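You operate a simulated robot arm through the tools that you are given. There is no shell and no other tool. Be economical: measure what you need, move in short steps, check, and stop when the job is done.

The job below is to be done with a simulated robot arm. You get a single attempt, and the scene is never put back.

## Task
Oil the red carabiner on the oil mat, then wipe up the smear.
Fine: one drop; leave it on the mat; felt wiper back.
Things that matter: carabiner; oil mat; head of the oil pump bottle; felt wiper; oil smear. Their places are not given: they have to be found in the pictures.

The check looks at the end state, three seconds after you hand in, the way a careful person would. Anything else that was tipped, shoved, dropped, spilled or broken makes it a failure.

## Robot
A 7-joint arm with a two-finger parallel gripper, fixed in place. Base frame: the origin is at the foot of the arm, x ahead of it, y to its left, z up; the work surface is at about z = 876. Units: mm, rad, N and s.
With the tool pointing down near the work surface it reaches from about 300 to 700 mm from the base axis. Its first joint turns from -1.152 to 1.152 rad. Payload 1.57 kg.
The tool frame sits at the grasp point between the pads (the TCP): z along the fingers, y along the line on which they close. The tips reach 30 mm beyond it. The gripper opens to 110 mm. The fingers are 24 mm wide and 12 mm thick; the gripper's body (48 by 112 mm) begins 78 mm behind the TCP.
Orientation is that of the tool frame in the base frame, as a unit quaternion [w, x, y, z]. With the fingers straight down and closing along the base's y, the tool's x points along the base's -x, its y along +y and its z along -z.

## Interface
- The arm moves only by the tool step_arm. Its argument "motion" is a list of rows, each an object (a shift or turn left out is 0, a gripper value left out holds the last) with "dr": the turn, a rotation vector about the tool's x, y, z in units of 60 degrees (1.0 is 60 degrees), a list of three; "travel": the shift along the tool's x, y, z in units of 300 mm (1.0 is 300 mm), a list of three; "gripper": the gripper command, from -1 (shut) to 1 (fully open), values between in proportion. In form: [{"dr": [wx, wy, wz], "travel": [tx, ty, tz], "gripper": gripper}, ...]. A call has 1 to 10 rows; each row is the pose to reach, as a shift and turn from the pose commanded when the call began, along the tool's axes at that moment. A call with a number of a shift or a turn outside -1 to 1 is refused whole. A row lasts 0.2 s, in which the tool goes at most 50 mm and 0.15 rad; a call with a longer step from one row to the next is refused whole, and so is a gripper value outside its range. A pose out of reach is approached as far as the arm can. The call stops where the force on the tool passes 40 N (or 10 N more than at its start, if that is more) or the arm is blocked; 0.2 s more then pass. The fingers move at their own pace (about 108 mm/s each) and stop on an object; they squeeze with about 35 N. The grip force told is the motor's: it shows also when the fingers shut on nothing. Time passes only in rows, and 0.2 s behind the last, so rows that repeat a pose let the fingers close. It gives the time, the measured TCP pose, the force on the tool (base axes), the opening and the grip force at its end, in the units of the frame above (readings bear some noise).
- Cameras (640 x 400 px; columns grow to the right, rows downward): "scene" is fixed at [177, -397.5, 1413.6]; the picture's right is [0.69, -0.73, 0.00], its down [-0.34, -0.32, -0.88] and it looks along [0.64, 0.61, -0.47] (base axes); focal length 339 px, centre (320, 200). "wrist" rides on the gripper at [-36, 0, -80] in the tool frame; the picture's right is [0.00, -1.00, 0.00], its down [0.97, 0.00, -0.24] and it looks along [0.24, 0.00, 0.97] (tool axes); focal length 218 px, centre (320, 200).
- grab_frame(camera): a new picture of that camera. It takes no simulated time.
- measure_at(camera, pixels): for up to 12 pixels [column, row] of the newest picture of that camera ("zoom" is the newest enlarged one), the place [x, y, z] in the base frame of the surface seen there, good to about 2 mm. It takes no simulated time.
- inspect(camera, box): a new picture of the part [left, top, right, bottom] of that camera's present view, enlarged. It takes no simulated time.
- close_job(): hands the job in; it is judged then, once.

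Go step by step. Measure first, check grasps and placings, and put right what went wrong. The budget is 80 turns and 34 pictures, counting those below and the enlarged ones. Unless the task says otherwise, let go and move clear before handing in, and close with one line.

The tools are called after "Emit:" as name(argument=value, ...) on one line, values as JSON. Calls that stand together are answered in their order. step_arm: Moves the arm, as the interface text tells. Its arguments: {"type":"object","properties":{"motion":{"type":"array","items":{"type":"object","properties":{"dr":{"type":"array","items":{"type":"number"}},"travel":{"type":"array","items":{"type":"number"}},"gripper":{"type":"number"}}}}},"required":["motion"]} The other tools are called the same way: grab_frame (camera) takes a picture; measure_at (camera, pixels) gives the place of the surface under pixels of a picture; inspect (camera, box) takes an enlarged picture of a part of a camera's view; close_job () hands the job in.

At the start:

```text
time: 0.0
tool_pos: [391.4, 169.2, 1233.7]
orientation: [0.0, 0.0, 1.0, 0.001]
contact_force: [-0.9, -0.4, -0.5]
gripper_width: 110.0
grasp_force: 0.0
```

scene: 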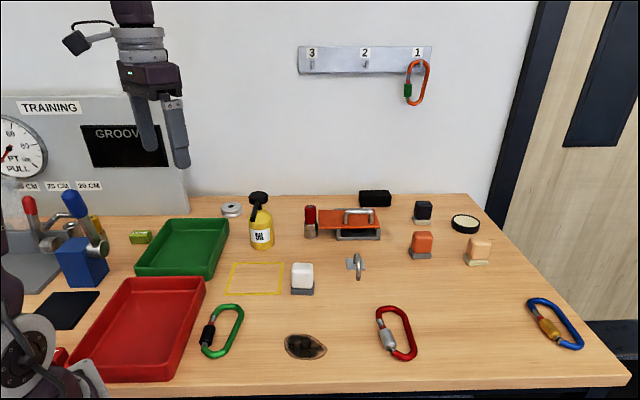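
wrist: 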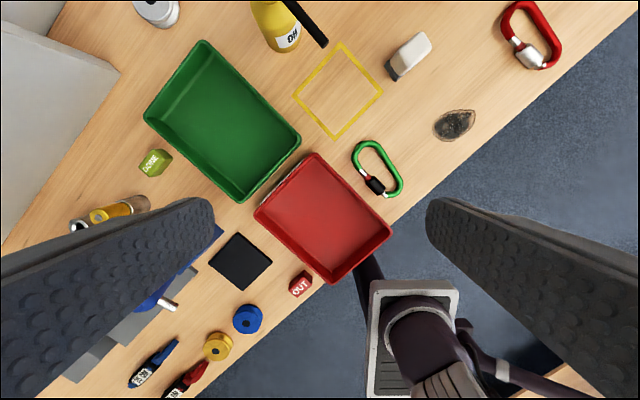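

The scene shows a yellow oil bottle at (261,222), a yellow outline at (255,278), a dark smear at (305,347), a red carabiner at (397,333), and several block-like items that could be the wiper. I'll take enlarged views to identify them.

Emit:
inspect(camera="scene", box=[200, 180, 440, 370])

Emit:
inspect(camera="scene", box=[290, 180, 510, 310])

Emit:
measure_at(camera="scene", pixels=[[255, 278], [234, 263], [284, 264], [278, 294], [226, 292], [305, 347], [287, 342], [326, 350], [302, 268], [302, 290], [260, 196], [252, 212]])

```text
2.11 times, centred on (320, 275) of scene
```

zoom: 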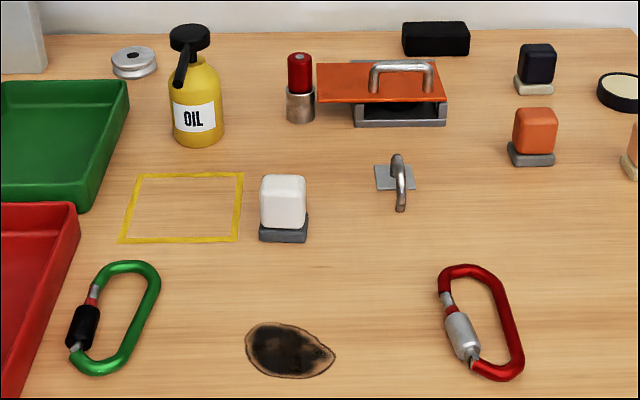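

```text
2.91 times, centred on (400, 245) of scene
```

zoom: 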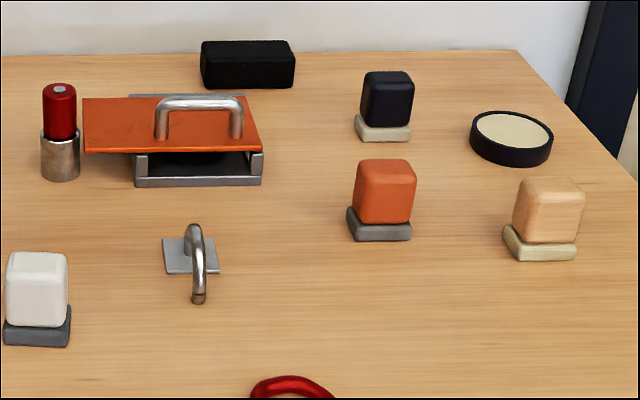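

```text
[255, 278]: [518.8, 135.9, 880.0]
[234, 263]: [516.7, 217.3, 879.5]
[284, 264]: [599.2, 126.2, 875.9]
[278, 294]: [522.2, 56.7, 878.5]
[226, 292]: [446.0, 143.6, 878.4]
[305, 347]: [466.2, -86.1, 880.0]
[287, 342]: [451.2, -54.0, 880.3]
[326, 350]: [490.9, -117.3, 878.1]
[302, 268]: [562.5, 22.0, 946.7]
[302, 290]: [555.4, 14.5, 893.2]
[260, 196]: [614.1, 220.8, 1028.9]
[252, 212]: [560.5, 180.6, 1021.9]
```

The yellow outline (corners about (517,217), (599,126), (522,57), (446,144)) lies in front of the OIL nozzle. I'll zoom on the blocks to tell their materials apart, and on the left-hand items and the bottle.

Emit:
inspect(camera="scene", box=[400, 190, 500, 270])

Emit:
inspect(camera="scene", box=[220, 180, 330, 300])

Emit:
inspect(camera="scene", box=[0, 80, 200, 400])

Emit:
inspect(camera="scene", box=[270, 290, 430, 390])

```text
5.00 times, centred on (450, 230) of scene
```

zoom: 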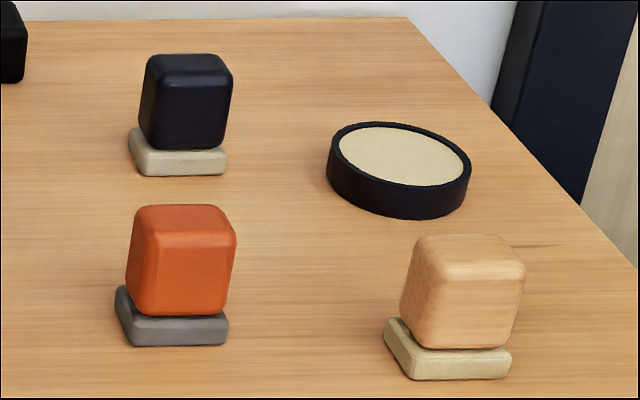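

```text
3.33 times, centred on (275, 240) of scene
```

zoom: 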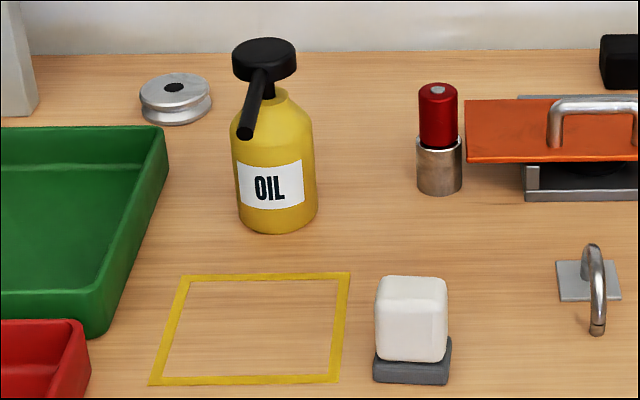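

```text
1.25 times, centred on (100, 240) of scene
```

zoom: 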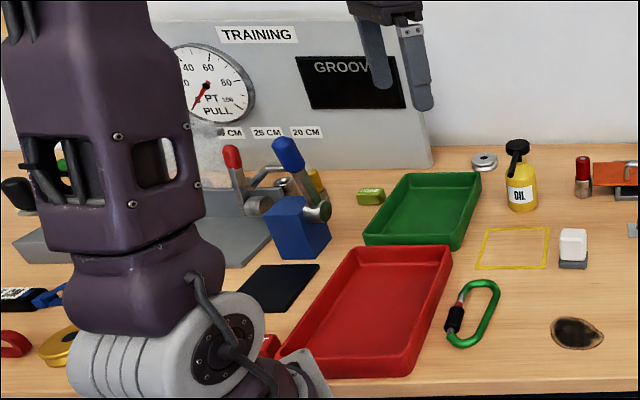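

```text
4.00 times, centred on (350, 340) of scene
```

zoom: 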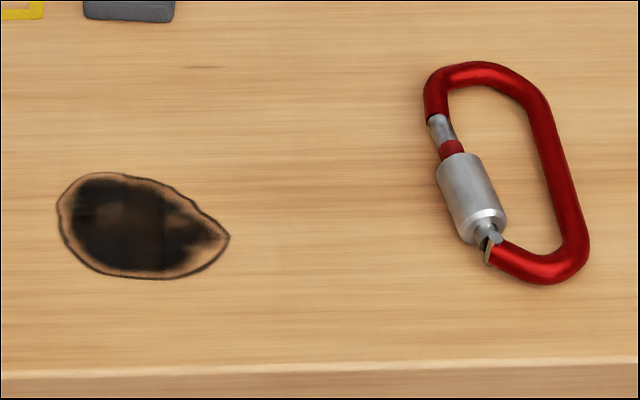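

The candidates differ mainly in the pad: white/grey, orange/grey, black/cream and wood/woven cream. I'll measure the main objects from the scene picture before going over for a closer look.

Emit:
grab_frame(camera="scene")

Emit:
measure_at(camera="scene", pixels=[[422, 238], [421, 255], [423, 206], [423, 220], [479, 244], [476, 262], [465, 222], [60, 310], [384, 337], [389, 352], [408, 340], [393, 308]])

Emit:
measure_at(camera="wrist", pixels=[[240, 262], [240, 285], [530, 55], [515, 40], [525, 8], [553, 30], [340, 88], [320, 40], [300, 15], [413, 47], [455, 125], [230, 240]])

```text
25 pictures are left
```

scene: 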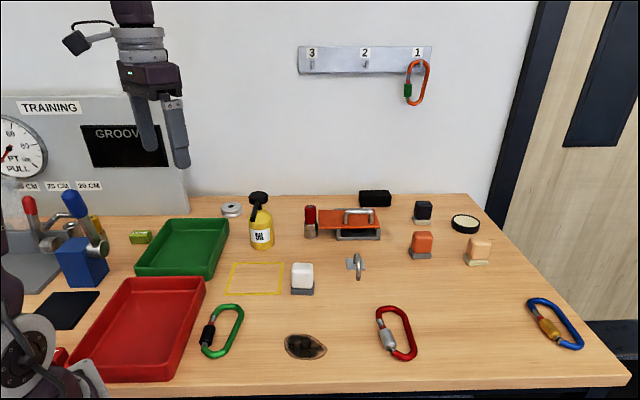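

```text
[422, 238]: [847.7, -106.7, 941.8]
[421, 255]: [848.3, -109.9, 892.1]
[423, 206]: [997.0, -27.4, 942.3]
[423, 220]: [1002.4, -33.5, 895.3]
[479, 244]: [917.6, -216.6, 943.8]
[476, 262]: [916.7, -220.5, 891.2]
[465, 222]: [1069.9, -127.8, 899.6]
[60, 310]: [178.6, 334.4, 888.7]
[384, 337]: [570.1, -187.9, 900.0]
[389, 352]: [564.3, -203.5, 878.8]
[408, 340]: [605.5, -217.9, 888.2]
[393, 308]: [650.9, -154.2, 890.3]
```

```text
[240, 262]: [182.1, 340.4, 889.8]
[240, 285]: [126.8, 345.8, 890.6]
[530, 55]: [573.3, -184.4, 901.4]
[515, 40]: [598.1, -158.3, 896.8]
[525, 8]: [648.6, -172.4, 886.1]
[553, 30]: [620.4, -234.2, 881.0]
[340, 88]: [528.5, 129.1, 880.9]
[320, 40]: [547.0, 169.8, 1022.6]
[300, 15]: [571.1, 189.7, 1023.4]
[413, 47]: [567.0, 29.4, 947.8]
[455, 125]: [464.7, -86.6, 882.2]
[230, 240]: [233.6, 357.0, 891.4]
```

The other three wiper-like blocks are beyond reach (850+ mm). The white/grey one at (560,20) is the reachable wiper, and the yellow outline next to the OIL bottle is the mat. I'll move toward the red carabiner for a close wrist view.

Emit:
step_arm(motion=[{"travel": [-0.087, -0.121, 0.035]}, {"travel": [-0.174, -0.242, 0.07]}, {"travel": [-0.261, -0.363, 0.105]}, {"travel": [-0.349, -0.484, 0.14]}, {"travel": [-0.436, -0.604, 0.175]}, {"travel": [-0.523, -0.725, 0.21]}, {"travel": [-0.61, -0.846, 0.245]}, {"travel": [-0.697, -0.967, 0.28]}])

Emit:
step_arm(motion=[{"travel": [0, -0.08, 0.12]}, {"travel": [0, -0.16, 0.24]}, {"travel": [0, -0.23, 0.33]}])

Emit:
grab_frame(camera="wrist")

```text
time: 1.8
tool_pos: [599.4, -119.5, 1151.6]
orientation: [0.0, 0.0, 1.0, 0.0]
contact_force: [0.8, 0.1, -0.2]
gripper_width: 109.9
grasp_force: 0.0
```

```text
time: 2.6
tool_pos: [599.8, -190.2, 1052.3]
orientation: [0.001, -0.001, 1.0, 0.0]
contact_force: [0.5, -0.4, 0.4]
gripper_width: 110.1
grasp_force: 0.0
```

```text
24 pictures are left
```

wrist: 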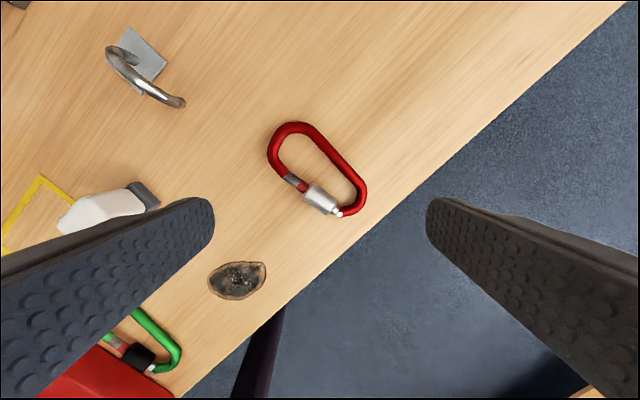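

Emit:
inspect(camera="wrist", box=[240, 105, 400, 225])

Emit:
measure_at(camera="wrist", pixels=[[295, 126], [272, 155], [292, 181], [320, 198], [345, 213], [363, 192], [340, 158], [315, 132], [338, 212], [280, 133], [325, 175], [360, 208]])

```text
3.33 times, centred on (320, 165) of wrist
```

zoom: 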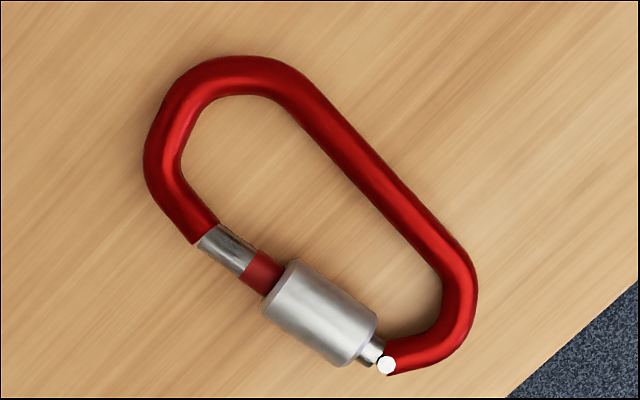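

```text
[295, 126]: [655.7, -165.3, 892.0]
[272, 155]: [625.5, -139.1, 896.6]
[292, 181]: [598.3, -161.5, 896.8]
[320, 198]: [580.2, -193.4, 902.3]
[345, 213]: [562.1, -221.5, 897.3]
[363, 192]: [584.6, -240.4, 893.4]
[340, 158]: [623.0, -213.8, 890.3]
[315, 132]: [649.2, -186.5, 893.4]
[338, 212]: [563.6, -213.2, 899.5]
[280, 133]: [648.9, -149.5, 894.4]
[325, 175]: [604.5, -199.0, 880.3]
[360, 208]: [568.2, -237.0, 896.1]
```

The carabiner is clear in the wrist view: curved left bar at zoom (165,152), about (630,-140), with the sleeve at (580,-193). I'll grip that bar near the end, so the gripper body stays away from the nozzle when placing. I turn 15° and go above it with the fingers at 40 mm.

Emit:
step_arm(motion=[{"travel": [-0.05, 0.083, 0.1], "dr": [0, 0, 0.125], "gripper": -0.27}, {"travel": [-0.1, 0.167, 0.2], "dr": [0, 0, 0.25], "gripper": -0.27}, {"travel": [-0.1, 0.167, 0.307], "dr": [0, 0, 0.25], "gripper": -0.27}, {"travel": [-0.1, 0.167, 0.307], "dr": [0, 0, 0.25], "gripper": -0.27}])

Emit:
grab_frame(camera="wrist")

```text
time: 3.6
tool_pos: [629.9, -137.8, 960.7]
orientation: [0.0, 0.13, 0.992, 0.0]
contact_force: [0.3, 0.5, -0.6]
gripper_width: 40.2
grasp_force: 0.1
```

```text
22 pictures are left
```

wrist: 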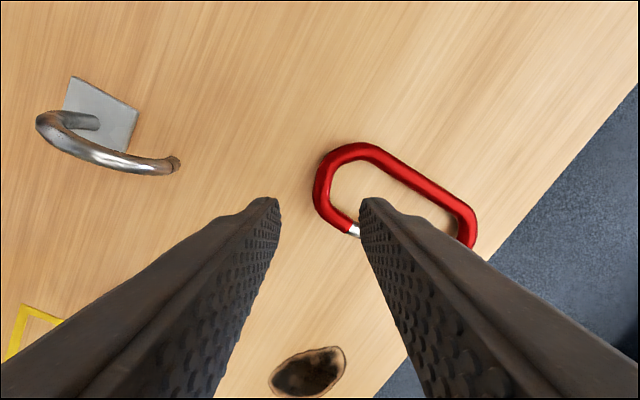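

Pixel (320,199) lies under the TCP and the bar runs through about (323,190), between the fingers. I'll nudge the tool slightly, descend so the tips are just above the table, and close.

Emit:
step_arm(motion=[{"travel": [-0.017, -0.008, 0.05]}, {"travel": [-0.017, -0.008, 0.11]}, {"travel": [-0.017, -0.008, 0.168]}, {"travel": [-0.017, -0.008, 0.168], "gripper": -1}, {"travel": [-0.017, -0.008, 0.168], "gripper": -1}, {"travel": [-0.017, -0.008, 0.168], "gripper": -1}])

Emit:
grab_frame(camera="wrist")

```text
time: 5.0
tool_pos: [635.9, -142.1, 910.2]
orientation: [0.001, 0.131, 0.991, 0.0]
contact_force: [1.0, 0.2, 8.7]
gripper_width: 11.5
grasp_force: 24.5
```

```text
21 pictures are left
```

wrist: 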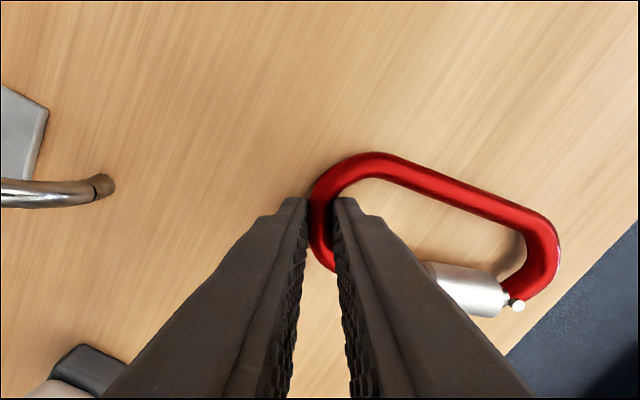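

Gripped at 11.5 mm opening. I lift 100 mm and carry it over toward the mat while turning.

Emit:
step_arm(motion=[{"travel": [0, 0, -0.1]}, {"travel": [0, 0, -0.22]}, {"travel": [0, 0, -0.333]}, {"travel": [0.065, 0.096, -0.333], "dr": [0, 0, 0.14]}, {"travel": [0.129, 0.192, -0.333], "dr": [0, 0, 0.28]}, {"travel": [0.194, 0.288, -0.333], "dr": [0, 0, 0.42]}, {"travel": [0.258, 0.383, -0.333], "dr": [0, 0, 0.56]}, {"travel": [0.323, 0.479, -0.333], "dr": [0, 0, 0.7]}, {"travel": [0.387, 0.575, -0.333], "dr": [0, 0, 0.84]}, {"travel": [0.452, 0.671, -0.333], "dr": [0, 0, 0.98]}])

Emit:
step_arm(motion=[{"dr": [0, 0, 0.14]}, {"dr": [0, 0, 0.28]}, {"dr": [0, 0, 0.42]}, {"dr": [0, 0, 0.56]}, {"dr": [0, 0, 0.613]}])

Emit:
grab_frame(camera="wrist")

Emit:
grab_frame(camera="scene")

```text
time: 7.2
tool_pos: [555.6, 85.3, 1010.9]
orientation: [-0.001, 0.601, 0.799, 0.0]
contact_force: [0.1, 0.1, -0.7]
gripper_width: 11.6
grasp_force: 24.1
```

```text
time: 8.4
tool_pos: [555.4, 86.7, 1009.7]
orientation: [0.0, 0.823, 0.568, 0.0]
contact_force: [-0.3, -0.1, -0.2]
gripper_width: 11.3
grasp_force: 24.0
```

```text
20 pictures are left
```

wrist: 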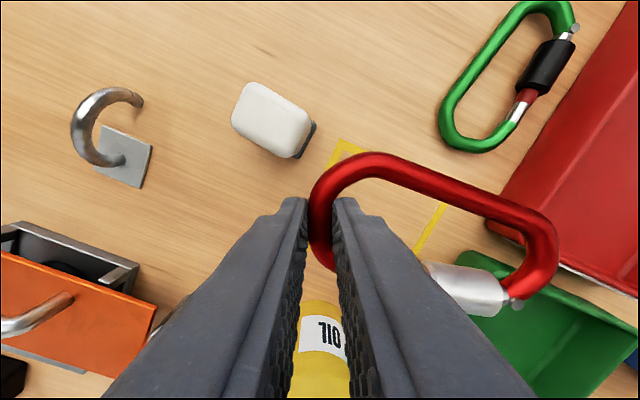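

```text
19 pictures are left
```

scene: 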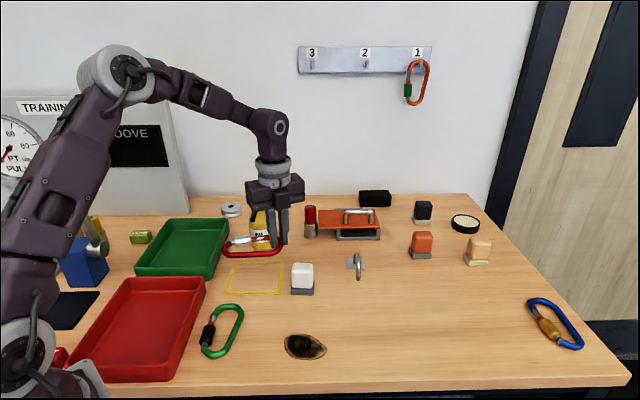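

The carabiner hangs level, with its sleeve toward the bottle. I'll remeasure the mat's corners and the tray edge before lowering.

Emit:
measure_at(camera="scene", pixels=[[233, 265], [283, 264], [280, 293], [228, 292], [256, 264], [254, 293], [213, 272], [228, 222], [212, 278], [281, 279]])

Emit:
inspect(camera="scene", box=[200, 180, 320, 300])

```text
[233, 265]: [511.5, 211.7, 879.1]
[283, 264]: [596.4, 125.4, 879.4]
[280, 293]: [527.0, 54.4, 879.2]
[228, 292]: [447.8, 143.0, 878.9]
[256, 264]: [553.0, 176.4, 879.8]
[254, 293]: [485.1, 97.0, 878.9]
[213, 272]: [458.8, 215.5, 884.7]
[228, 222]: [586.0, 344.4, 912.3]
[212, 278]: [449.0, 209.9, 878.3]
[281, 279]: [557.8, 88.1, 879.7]
```

```text
3.33 times, centred on (260, 240) of scene
```

zoom: 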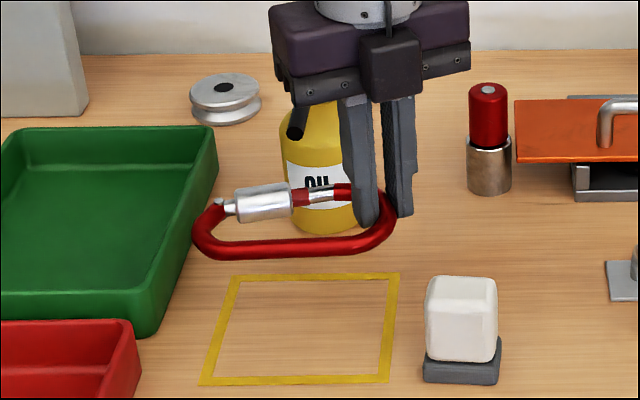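

The mat centre is about (521,134). I'll lower on the near side, slide toward the bottle at low height, then check.

Emit:
step_arm(motion=[{"travel": [0, 0, 0.1]}, {"travel": [0, 0, 0.2]}, {"travel": [0, 0, 0.3]}, {"travel": [0.035, 0.017, 0.3]}, {"travel": [0.07, 0.035, 0.3]}, {"travel": [0.104, 0.052, 0.3]}])

Emit:
inspect(camera="scene", box=[200, 180, 320, 300])

```text
time: 9.8
tool_pos: [581.6, 109.6, 918.8]
orientation: [0.001, 0.822, 0.57, 0.0]
contact_force: [-0.1, -0.4, -1.6]
gripper_width: 11.3
grasp_force: 23.6
```

```text
3.33 times, centred on (260, 240) of scene
```

zoom: 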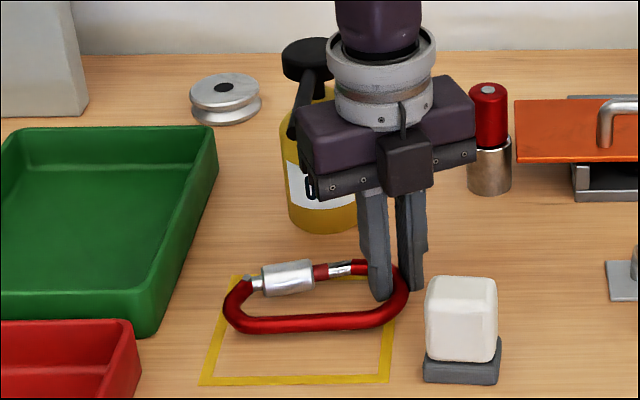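

It hovers just over the mat; I'll compare sleeve position with the nozzle tip.

Emit:
measure_at(camera="zoom", pixels=[[287, 270], [265, 272], [310, 268], [293, 132], [296, 118], [228, 305], [408, 285], [320, 322]])

```text
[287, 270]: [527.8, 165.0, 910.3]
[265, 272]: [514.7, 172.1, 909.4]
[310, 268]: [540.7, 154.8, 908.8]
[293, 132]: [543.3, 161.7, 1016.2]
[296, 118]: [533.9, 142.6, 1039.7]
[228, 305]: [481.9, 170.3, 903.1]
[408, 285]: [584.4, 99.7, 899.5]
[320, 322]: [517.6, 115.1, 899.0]
```

The sleeve axis is ~13 mm short of the nozzle tip, so I shift 6 mm more toward the bottle while staying inside the mat and clear of the nozzle. Then I lower to the mat.

Emit:
step_arm(motion=[{"travel": [0.018, 0.009, 0]}, {"travel": [0.018, 0.009, 0.015]}, {"travel": [0.018, 0.009, 0.028]}, {"travel": [0.018, 0.009, 0.028]}])

Emit:
inspect(camera="scene", box=[200, 180, 320, 300])

```text
time: 10.8
tool_pos: [585.3, 115.3, 911.1]
orientation: [0.0, 0.822, 0.569, 0.001]
contact_force: [-0.2, 1.1, 1.1]
gripper_width: 11.5
grasp_force: 23.5
```

```text
3.33 times, centred on (260, 240) of scene
```

zoom: 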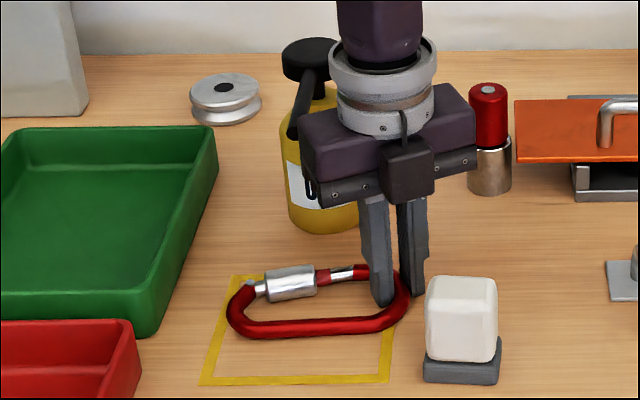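

It's on the mat, with its right end near the line, so I nudge 3 mm left, set down, and release. Then I go up and away from the nozzle.

Emit:
step_arm(motion=[{"travel": [0.0045, -0.009, 0]}, {"travel": [0.0045, -0.009, 0.005]}, {"travel": [0.0045, -0.009, 0.005], "gripper": -0.4}, {"travel": [0.0045, -0.009, 0.005], "gripper": -0.4}, {"travel": [0.0, -0.009, -0.08], "gripper": -0.4}, {"travel": [-0.06, -0.04, -0.2]}, {"travel": [-0.12, -0.07, -0.32]}, {"travel": [-0.178, -0.089, -0.45]}, {"travel": [-0.178, -0.089, -0.58]}])

Emit:
grab_frame(camera="wrist")

Emit:
inspect(camera="scene", box=[200, 180, 320, 300])

```text
time: 12.8
tool_pos: [540.4, 73.7, 1083.8]
orientation: [0.0, 0.823, 0.568, 0.0]
contact_force: [0.6, -0.4, 0.1]
gripper_width: 33.1
grasp_force: 0.1
```

```text
15 pictures are left
```

wrist: 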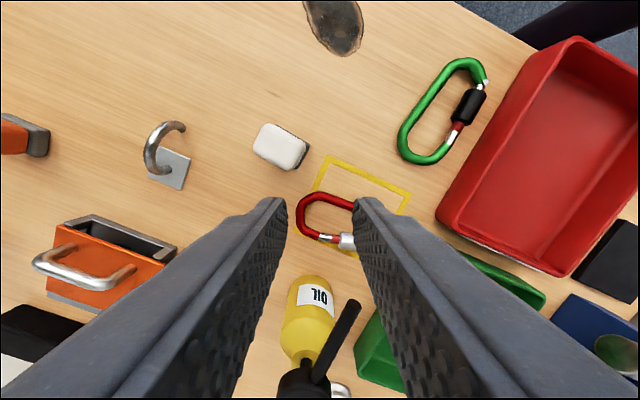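

```text
3.33 times, centred on (260, 240) of scene
```

zoom: 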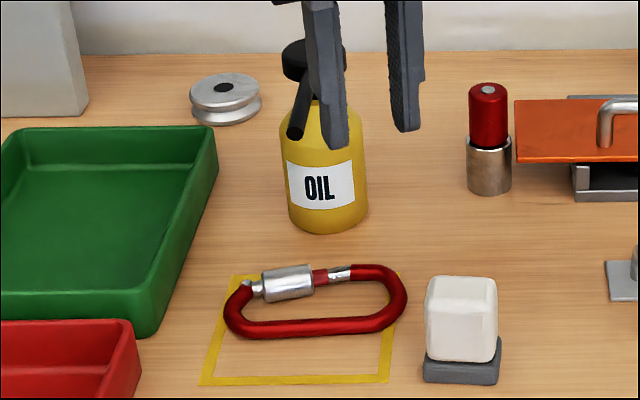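

Released cleanly and the bottle looks unmoved. Now I measure nozzle, head and final sleeve positions.

Emit:
measure_at(camera="zoom", pixels=[[295, 132], [298, 45], [290, 60], [300, 105], [287, 275], [310, 275], [340, 270], [405, 295], [228, 310]])

Emit:
measure_at(camera="wrist", pixels=[[350, 303], [345, 315], [332, 345], [300, 380], [318, 372], [308, 290], [346, 242], [310, 232]])

```text
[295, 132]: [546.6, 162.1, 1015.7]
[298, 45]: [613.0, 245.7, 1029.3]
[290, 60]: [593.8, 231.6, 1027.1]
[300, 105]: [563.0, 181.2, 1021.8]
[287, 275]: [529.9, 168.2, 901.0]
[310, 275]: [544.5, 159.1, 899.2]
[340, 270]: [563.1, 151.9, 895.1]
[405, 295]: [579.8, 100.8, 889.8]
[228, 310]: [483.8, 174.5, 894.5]
```

```text
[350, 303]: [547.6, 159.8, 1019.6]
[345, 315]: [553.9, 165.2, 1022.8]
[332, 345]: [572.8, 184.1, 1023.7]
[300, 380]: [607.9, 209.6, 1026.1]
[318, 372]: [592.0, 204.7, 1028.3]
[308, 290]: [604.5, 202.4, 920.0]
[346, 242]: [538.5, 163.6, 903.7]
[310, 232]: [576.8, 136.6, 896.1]
```

The nozzle outlet (547,160) is over the sleeve's end (544,159), which is good. I close the fingers and go above the pump head, near (613,222).

Emit:
step_arm(motion=[{"travel": [0, 0, -0.1], "gripper": -1}, {"travel": [0.13, 0.012, -0.15], "gripper": -1}, {"travel": [0.27, 0.026, -0.15], "gripper": -1}, {"travel": [0.41, 0.04, -0.15], "gripper": -1}, {"travel": [0.548, 0.053, -0.15], "gripper": -1}, {"travel": [0.548, 0.053, -0.15], "gripper": -1}])

Emit:
grab_frame(camera="wrist")

Emit:
grab_frame(camera="scene")

```text
time: 14.2
tool_pos: [601.1, 198.9, 1127.5]
orientation: [0.001, 0.821, 0.57, -0.003]
contact_force: [0.0, -0.3, 0.2]
gripper_width: 0.0
grasp_force: 21.4
out of reach, approached as far as the arm can: row 5, 6
```

```text
13 pictures are left
```

wrist: 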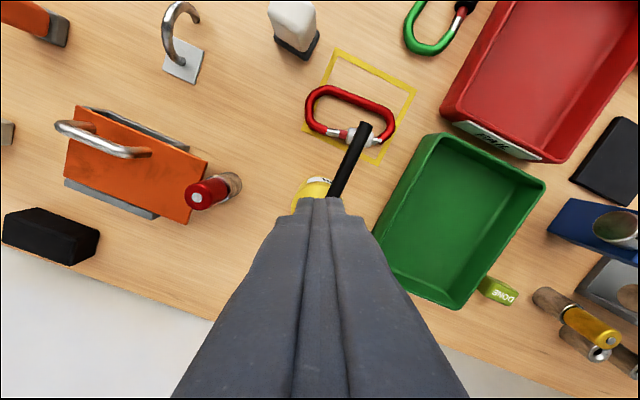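

```text
12 pictures are left
```

scene: 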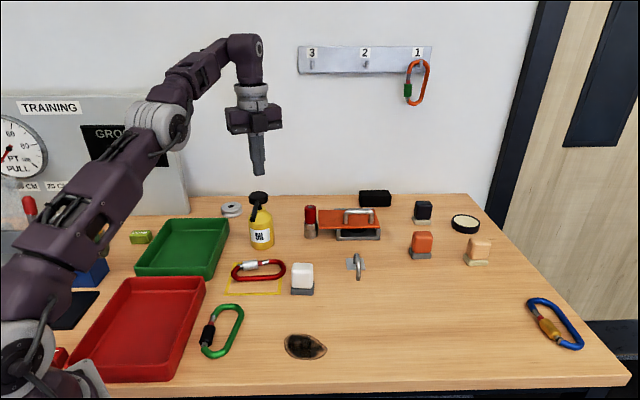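

The commanded point is out of reach at this height, so I'll lower it. First I refine the head centre with the unobstructed scene view around (259,196).

Emit:
inspect(camera="scene", box=[235, 180, 285, 230])

Emit:
measure_at(camera="zoom", pixels=[[300, 100], [240, 110], [350, 110], [300, 85], [300, 125], [280, 100], [320, 110], [200, 110], [390, 110]])

```text
8.00 times, centred on (260, 205) of scene
```

zoom: 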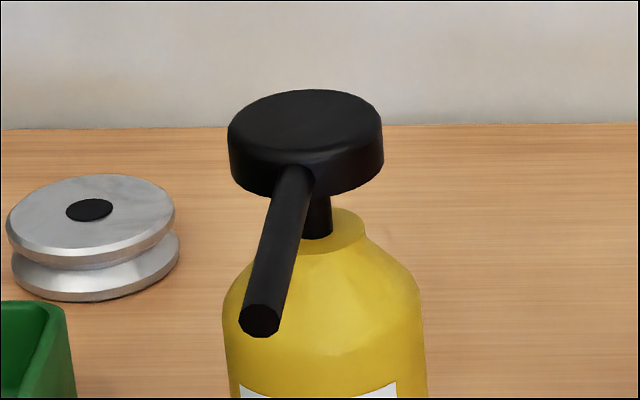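

```text
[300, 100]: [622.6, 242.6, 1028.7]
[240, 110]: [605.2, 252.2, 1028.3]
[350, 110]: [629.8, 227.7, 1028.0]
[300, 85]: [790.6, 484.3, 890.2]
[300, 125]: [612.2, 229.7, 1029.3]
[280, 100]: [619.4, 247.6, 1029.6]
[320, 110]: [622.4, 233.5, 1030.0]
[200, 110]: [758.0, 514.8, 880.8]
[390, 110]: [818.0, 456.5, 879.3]
```

The head disc is centred at zoom (306,124), about (614,228), top z 1029. I'll descend to TCP z≈1070 (tips ~11 mm above) and see where the arm settles.

Emit:
step_arm(motion=[{"travel": [0, 0, 0.07]}, {"travel": [0, 0, 0.13]}, {"travel": [0, 0, 0.185]}, {"travel": [0, 0, 0.185]}])

```text
time: 15.2
tool_pos: [600.1, 199.6, 1074.2]
orientation: [0.0, 0.823, 0.568, 0.001]
contact_force: [0.2, 0.4, 0.2]
gripper_width: 0.0
grasp_force: 21.7
```

Now at (600,199.6,1074); I shift the remaining (14,28) mm to the head centre.

Emit:
step_arm(motion=[{"travel": [0.05, 0.005, 0]}, {"travel": [0.105, 0.01, 0]}, {"travel": [0.105, 0.01, 0]}])

```text
time: 16.0
tool_pos: [614.6, 226.7, 1075.2]
orientation: [0.0, 0.822, 0.569, -0.001]
contact_force: [-0.3, -0.4, -0.1]
gripper_width: 0.0
grasp_force: 21.0
```

Centred over the head. I press straight down in one slow stroke, relying on the force stop at the bottom.

Emit:
step_arm(motion=[{"travel": [0, 0, 0.025]}, {"travel": [0, 0, 0.047]}, {"travel": [0, 0, 0.055]}, {"travel": [0, 0, 0.063]}, {"travel": [0, 0, 0.071]}, {"travel": [0, 0, 0.079]}, {"travel": [0, 0, 0.087]}])

```text
time: 17.6
tool_pos: [613.3, 225.8, 1047.4]
orientation: [0.0, 0.822, 0.569, 0.0]
contact_force: [-0.7, -2.5, 2.5]
gripper_width: 0.0
grasp_force: 21.6
```

The tips have pushed about 12 mm with little force. I'll press a little further until I feel the stop.

Emit:
step_arm(motion=[{"travel": [0, 0, 0.005]}, {"travel": [0, 0, 0.01]}, {"travel": [0, 0, 0.015]}])

Emit:
inspect(camera="scene", box=[210, 180, 310, 300])

```text
time: 18.4
tool_pos: [613.7, 225.2, 1044.0]
orientation: [0.0, 0.822, 0.569, 0.0]
contact_force: [-1.1, -1.1, 3.0]
gripper_width: 0.1
grasp_force: 21.0
```

```text
3.33 times, centred on (260, 240) of scene
```

zoom: 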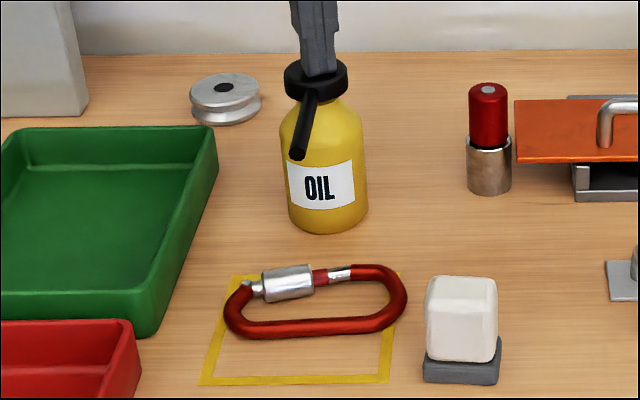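

The head is down to the collar and the carabiner has turned darker and glossier, so it's been oiled. I release upward once and move off toward the wiper.

Emit:
step_arm(motion=[{"travel": [0, 0, -0.05]}, {"travel": [0, 0, -0.12]}, {"travel": [-0.1, 0, -0.2]}, {"travel": [-0.25, 0, -0.2]}, {"travel": [-0.4, 0, -0.2]}, {"travel": [-0.55, 0, -0.2]}, {"travel": [-0.65, 0, -0.2]}])

Emit:
grab_frame(camera="wrist")

Emit:
grab_frame(camera="scene")

```text
time: 20.0
tool_pos: [544.9, 43.1, 1104.1]
orientation: [0.0, 0.822, 0.569, 0.001]
contact_force: [-0.7, 0.2, -0.4]
gripper_width: 0.0
grasp_force: 21.1
```

```text
9 pictures are left
```

wrist: 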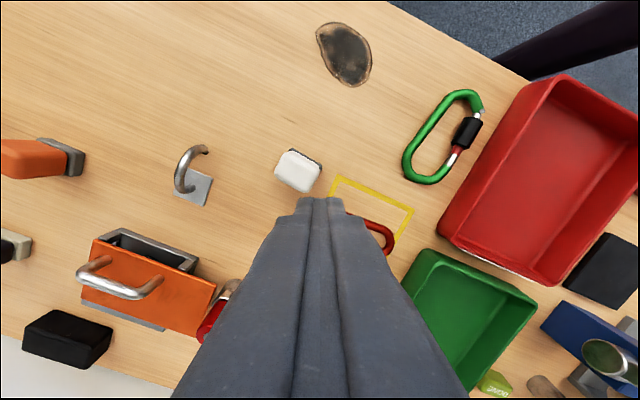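

```text
8 pictures are left
```

scene: 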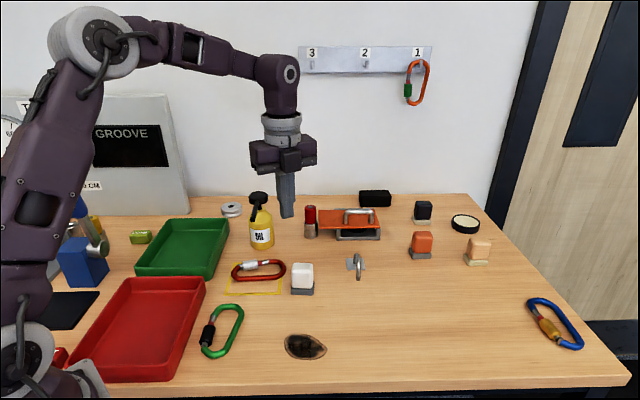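

The head sprang back up. Now I measure the wiper's handle and base, and the smear's outline, for the grasp and stroke.

Emit:
measure_at(camera="scene", pixels=[[294, 265], [310, 265], [302, 264], [293, 283], [311, 283], [291, 292], [313, 292], [292, 286], [302, 280], [302, 292]])

Emit:
measure_at(camera="wrist", pixels=[[298, 170], [283, 155], [316, 168], [303, 188], [278, 174], [320, 157], [300, 152], [320, 27], [368, 50], [342, 25], [355, 83], [344, 55]])

```text
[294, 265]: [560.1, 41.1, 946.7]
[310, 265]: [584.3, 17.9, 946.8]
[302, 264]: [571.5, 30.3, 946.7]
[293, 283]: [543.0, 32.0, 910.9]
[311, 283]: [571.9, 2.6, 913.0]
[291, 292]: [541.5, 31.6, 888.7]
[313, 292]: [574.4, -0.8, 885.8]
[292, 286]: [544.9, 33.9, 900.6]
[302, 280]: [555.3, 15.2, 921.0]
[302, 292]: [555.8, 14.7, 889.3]
```

```text
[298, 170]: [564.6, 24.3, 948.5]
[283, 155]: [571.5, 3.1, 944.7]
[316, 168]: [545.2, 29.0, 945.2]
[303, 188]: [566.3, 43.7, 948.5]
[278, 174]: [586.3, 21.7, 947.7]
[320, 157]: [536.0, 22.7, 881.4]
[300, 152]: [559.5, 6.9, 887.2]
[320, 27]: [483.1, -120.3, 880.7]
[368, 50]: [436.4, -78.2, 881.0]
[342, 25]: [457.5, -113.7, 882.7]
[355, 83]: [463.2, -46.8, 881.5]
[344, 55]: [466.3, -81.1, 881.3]
```

The wiper's handle is centred at about (566,23), ~37 mm along the u direction (-44.6°), with the top at z 948. The smear spans (451,-50) to (488,-119). I go above the wiper with fingers open and turned 24°.

Emit:
step_arm(motion=[{"travel": [-0.01, 0.02, 0.03], "dr": [0, 0, 0.13], "gripper": 0.27}, {"travel": [-0.02, 0.05, 0.08], "dr": [0, 0, 0.26], "gripper": 0.27}, {"travel": [-0.038, 0.089, 0.15], "dr": [0, 0, 0.4], "gripper": 0.27}, {"travel": [-0.038, 0.089, 0.25], "dr": [0, 0, 0.4], "gripper": 0.27}, {"travel": [-0.038, 0.089, 0.347], "dr": [0, 0, 0.4], "gripper": 0.27}])

Emit:
grab_frame(camera="wrist")

```text
time: 21.2
tool_pos: [568.5, 22.6, 998.0]
orientation: [-0.001, 0.923, 0.386, -0.001]
contact_force: [0.9, -0.1, -0.2]
gripper_width: 69.9
grasp_force: 0.0
```

```text
7 pictures are left
```

wrist: 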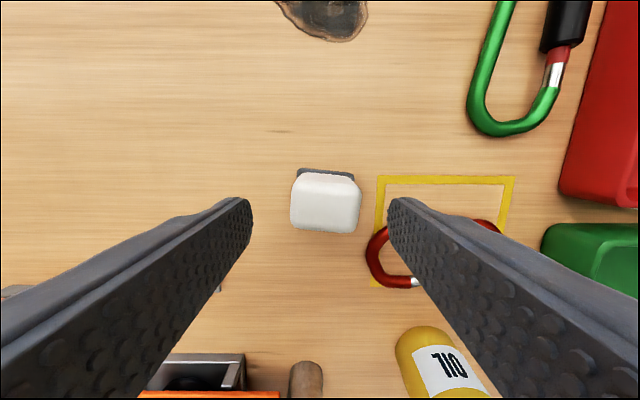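

The handle's top is at (326,202), turned ~5° relative to the fingers. I correct, descend to z≈930, and close.

Emit:
step_arm(motion=[{"travel": [-0.007, -0.011, 0.07], "dr": [0, 0, 0.07]}, {"travel": [-0.007, -0.011, 0.15], "dr": [0, 0, 0.07]}, {"travel": [-0.007, -0.011, 0.227], "dr": [0, 0, 0.07]}, {"travel": [-0.007, -0.011, 0.227], "dr": [0, 0, 0.07], "gripper": -1}, {"travel": [-0.007, -0.011, 0.227], "dr": [0, 0, 0.07], "gripper": -1}, {"travel": [-0.007, -0.011, 0.227], "dr": [0, 0, 0.07], "gripper": -1}])

```text
time: 22.6
tool_pos: [563.6, 23.2, 932.9]
orientation: [0.0, 0.936, 0.351, -0.001]
contact_force: [0.0, -0.5, 1.3]
gripper_width: 45.3
grasp_force: 34.8
```

The wiper is held at 45 mm. I lift it slightly, carry it to the near-left corner of the smear, and set it down with light pressure.

Emit:
step_arm(motion=[{"travel": [0, 0, -0.1]}, {"travel": [-0.14, -0.017, -0.1]}, {"travel": [-0.28, -0.034, -0.1]}, {"travel": [-0.41, -0.05, -0.1]}, {"travel": [-0.41, -0.05, -0.04]}, {"travel": [-0.41, -0.05, 0.0]}, {"travel": [-0.41, -0.05, 0.006]}])

```text
time: 24.2
tool_pos: [459.5, -46.9, 931.7]
orientation: [0.0, 0.936, 0.352, 0.001]
contact_force: [-4.0, -1.2, 34.7]
gripper_width: 45.8
grasp_force: 35.0
```

Contact is firm (35 N), so I ease off 1 mm and wipe in a raster over the smear.

Emit:
step_arm(motion=[{"travel": [0, 0, -0.003]}, {"travel": [0, 0.08, -0.003]}, {"travel": [0, 0.16, -0.003]}, {"travel": [0, 0.25, -0.003]}, {"travel": [-0.073, 0.25, -0.003]}, {"travel": [-0.073, 0.125, -0.003]}, {"travel": [-0.073, 0, -0.003]}, {"travel": [-0.147, 0, -0.003]}, {"travel": [-0.147, 0.125, -0.003]}, {"travel": [-0.147, 0.25, -0.003]}])

Emit:
inspect(camera="scene", box=[220, 250, 420, 390])

```text
time: 26.4
tool_pos: [477.6, -130.9, 929.2]
orientation: [-0.001, 0.936, 0.352, 0.0]
contact_force: [0.3, 0.0, -1.0]
gripper_width: 45.4
grasp_force: 35.5
```

```text
2.86 times, centred on (320, 320) of scene
```

zoom: 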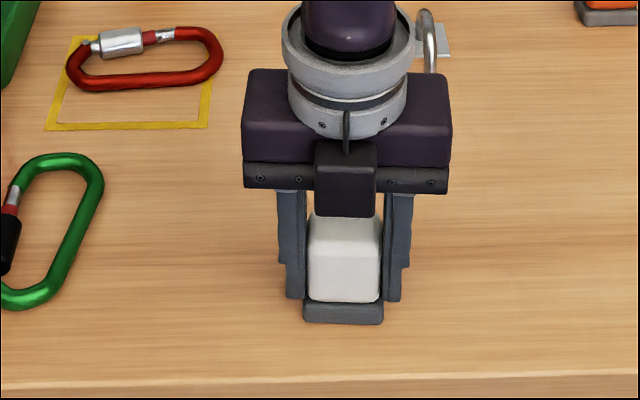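

No smear is visible around the wiper, but contact is now light. I'll make one more pass back across with a bit more pressure.

Emit:
step_arm(motion=[{"travel": [0, 0, 0.004]}, {"travel": [0, -0.125, 0.004]}, {"travel": [0, -0.25, 0.004]}, {"travel": [0.073, -0.25, 0.004]}, {"travel": [0.073, -0.125, 0.004]}, {"travel": [0.073, 0, 0.004]}, {"travel": [0.147, 0, 0.004]}, {"travel": [0.147, -0.125, 0.004]}, {"travel": [0.147, -0.25, 0.004]}])

```text
time: 28.4
tool_pos: [459.0, -46.9, 932.6]
orientation: [0.001, 0.936, 0.352, 0.0]
contact_force: [0.3, 0.1, -1.4]
gripper_width: 45.3
grasp_force: 35.3
```

I lift the wiper, carry it back over its spot, and look at the smear area.

Emit:
step_arm(motion=[{"travel": [0, 0, -0.1]}, {"travel": [0.14, 0.017, -0.1]}, {"travel": [0.28, 0.034, -0.1]}, {"travel": [0.41, 0.05, -0.1]}, {"travel": [0.41, 0.05, -0.1]}])

Emit:
inspect(camera="scene", box=[220, 250, 420, 390])

```text
time: 29.6
tool_pos: [562.3, 26.0, 960.6]
orientation: [0.0, 0.936, 0.351, 0.0]
contact_force: [0.4, -0.4, -0.6]
gripper_width: 45.3
grasp_force: 35.3
```

```text
2.86 times, centred on (320, 320) of scene
```

zoom: 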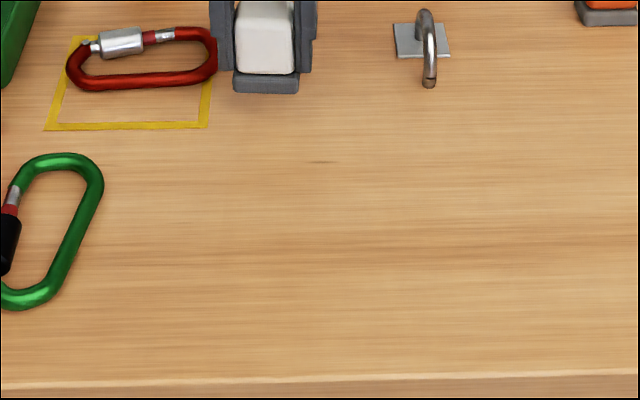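

The smear is gone. I lower the wiper onto its original spot, release, and rise.

Emit:
step_arm(motion=[{"travel": [0, 0, 0.05]}, {"travel": [0, 0, 0.08]}, {"travel": [0, 0, 0.092]}, {"travel": [0, 0, 0.092]}])

Emit:
step_arm(motion=[{"travel": [0, 0, 0], "gripper": 0.27}, {"travel": [0, 0, 0], "gripper": 0.27}, {"travel": [0, 0, -0.1]}, {"travel": [0, 0, -0.25]}, {"travel": [0, 0, -0.4]}, {"travel": [-0.15, 0, -0.5]}, {"travel": [-0.3, 0, -0.5]}])

Emit:
grab_frame(camera="scene")

```text
time: 30.6
tool_pos: [562.6, 24.3, 932.3]
orientation: [-0.001, 0.936, 0.352, 0.0]
contact_force: [-0.5, -1.0, -0.6]
gripper_width: 45.2
grasp_force: 34.8
```

```text
refused: row 6 steps farther than a row can; nothing moved
```

```text
4 pictures are left
```

scene: 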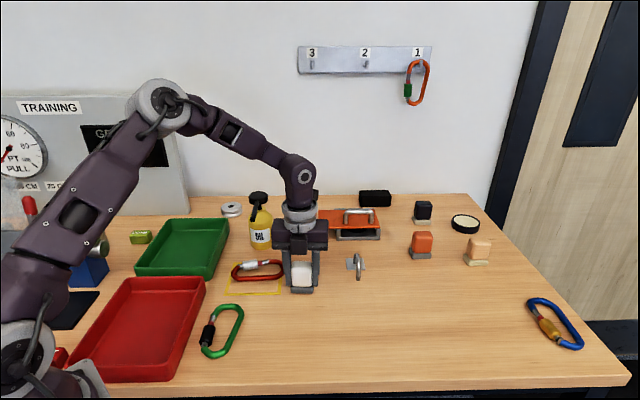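

The release call was refused (step too long), and the wiper is at its original height with nearly no contact force. I press 1 mm, release, and rise with shorter steps.

Emit:
step_arm(motion=[{"travel": [0, 0, 0.003]}, {"travel": [0, 0, 0.003], "gripper": 0.27}, {"travel": [0, 0, 0.003], "gripper": 0.27}, {"travel": [0, 0, -0.1]}, {"travel": [0, 0, -0.23]}, {"travel": [0, 0, -0.36]}, {"travel": [0, 0, -0.48]}, {"travel": [-0.14, 0, -0.5]}, {"travel": [-0.28, 0, -0.5]}])

Emit:
inspect(camera="scene", box=[200, 180, 400, 320])

Emit:
measure_at(camera="zoom", pixels=[[261, 319], [323, 321], [292, 240], [292, 320]])

```text
time: 32.6
tool_pos: [497.4, -31.0, 1084.3]
orientation: [0.0, 0.936, 0.352, 0.0]
contact_force: [0.0, 0.1, -0.1]
gripper_width: 69.9
grasp_force: 0.1
```

```text
2.86 times, centred on (300, 250) of scene
```

zoom: 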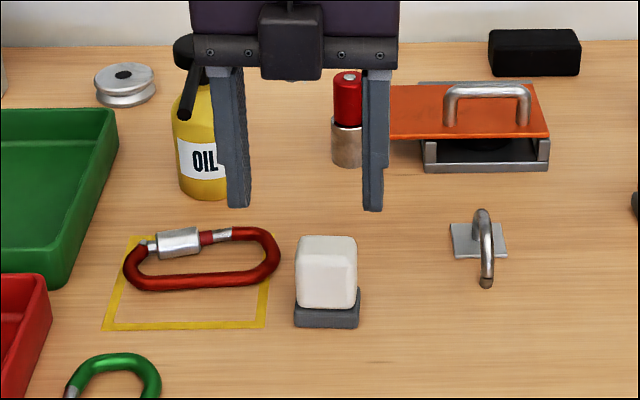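

```text
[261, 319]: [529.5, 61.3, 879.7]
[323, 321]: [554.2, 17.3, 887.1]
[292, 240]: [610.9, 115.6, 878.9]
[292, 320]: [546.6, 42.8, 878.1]
```

The carabiner is oiled with one press and lies on the oil mat, the smear is wiped up, and the felt wiper is back within about 3 mm of its place. The bottle and the other items look unmoved and the arm is clear, so I hand in.

Emit:
close_job()

```text
The job is handed in.
```

I put the red carabiner on the oil mat and oiled it with one press of the pump, wiped up the smear, and set the felt wiper back. One end of the carabiner sticks out about 5 mm past the mat's yellow line.
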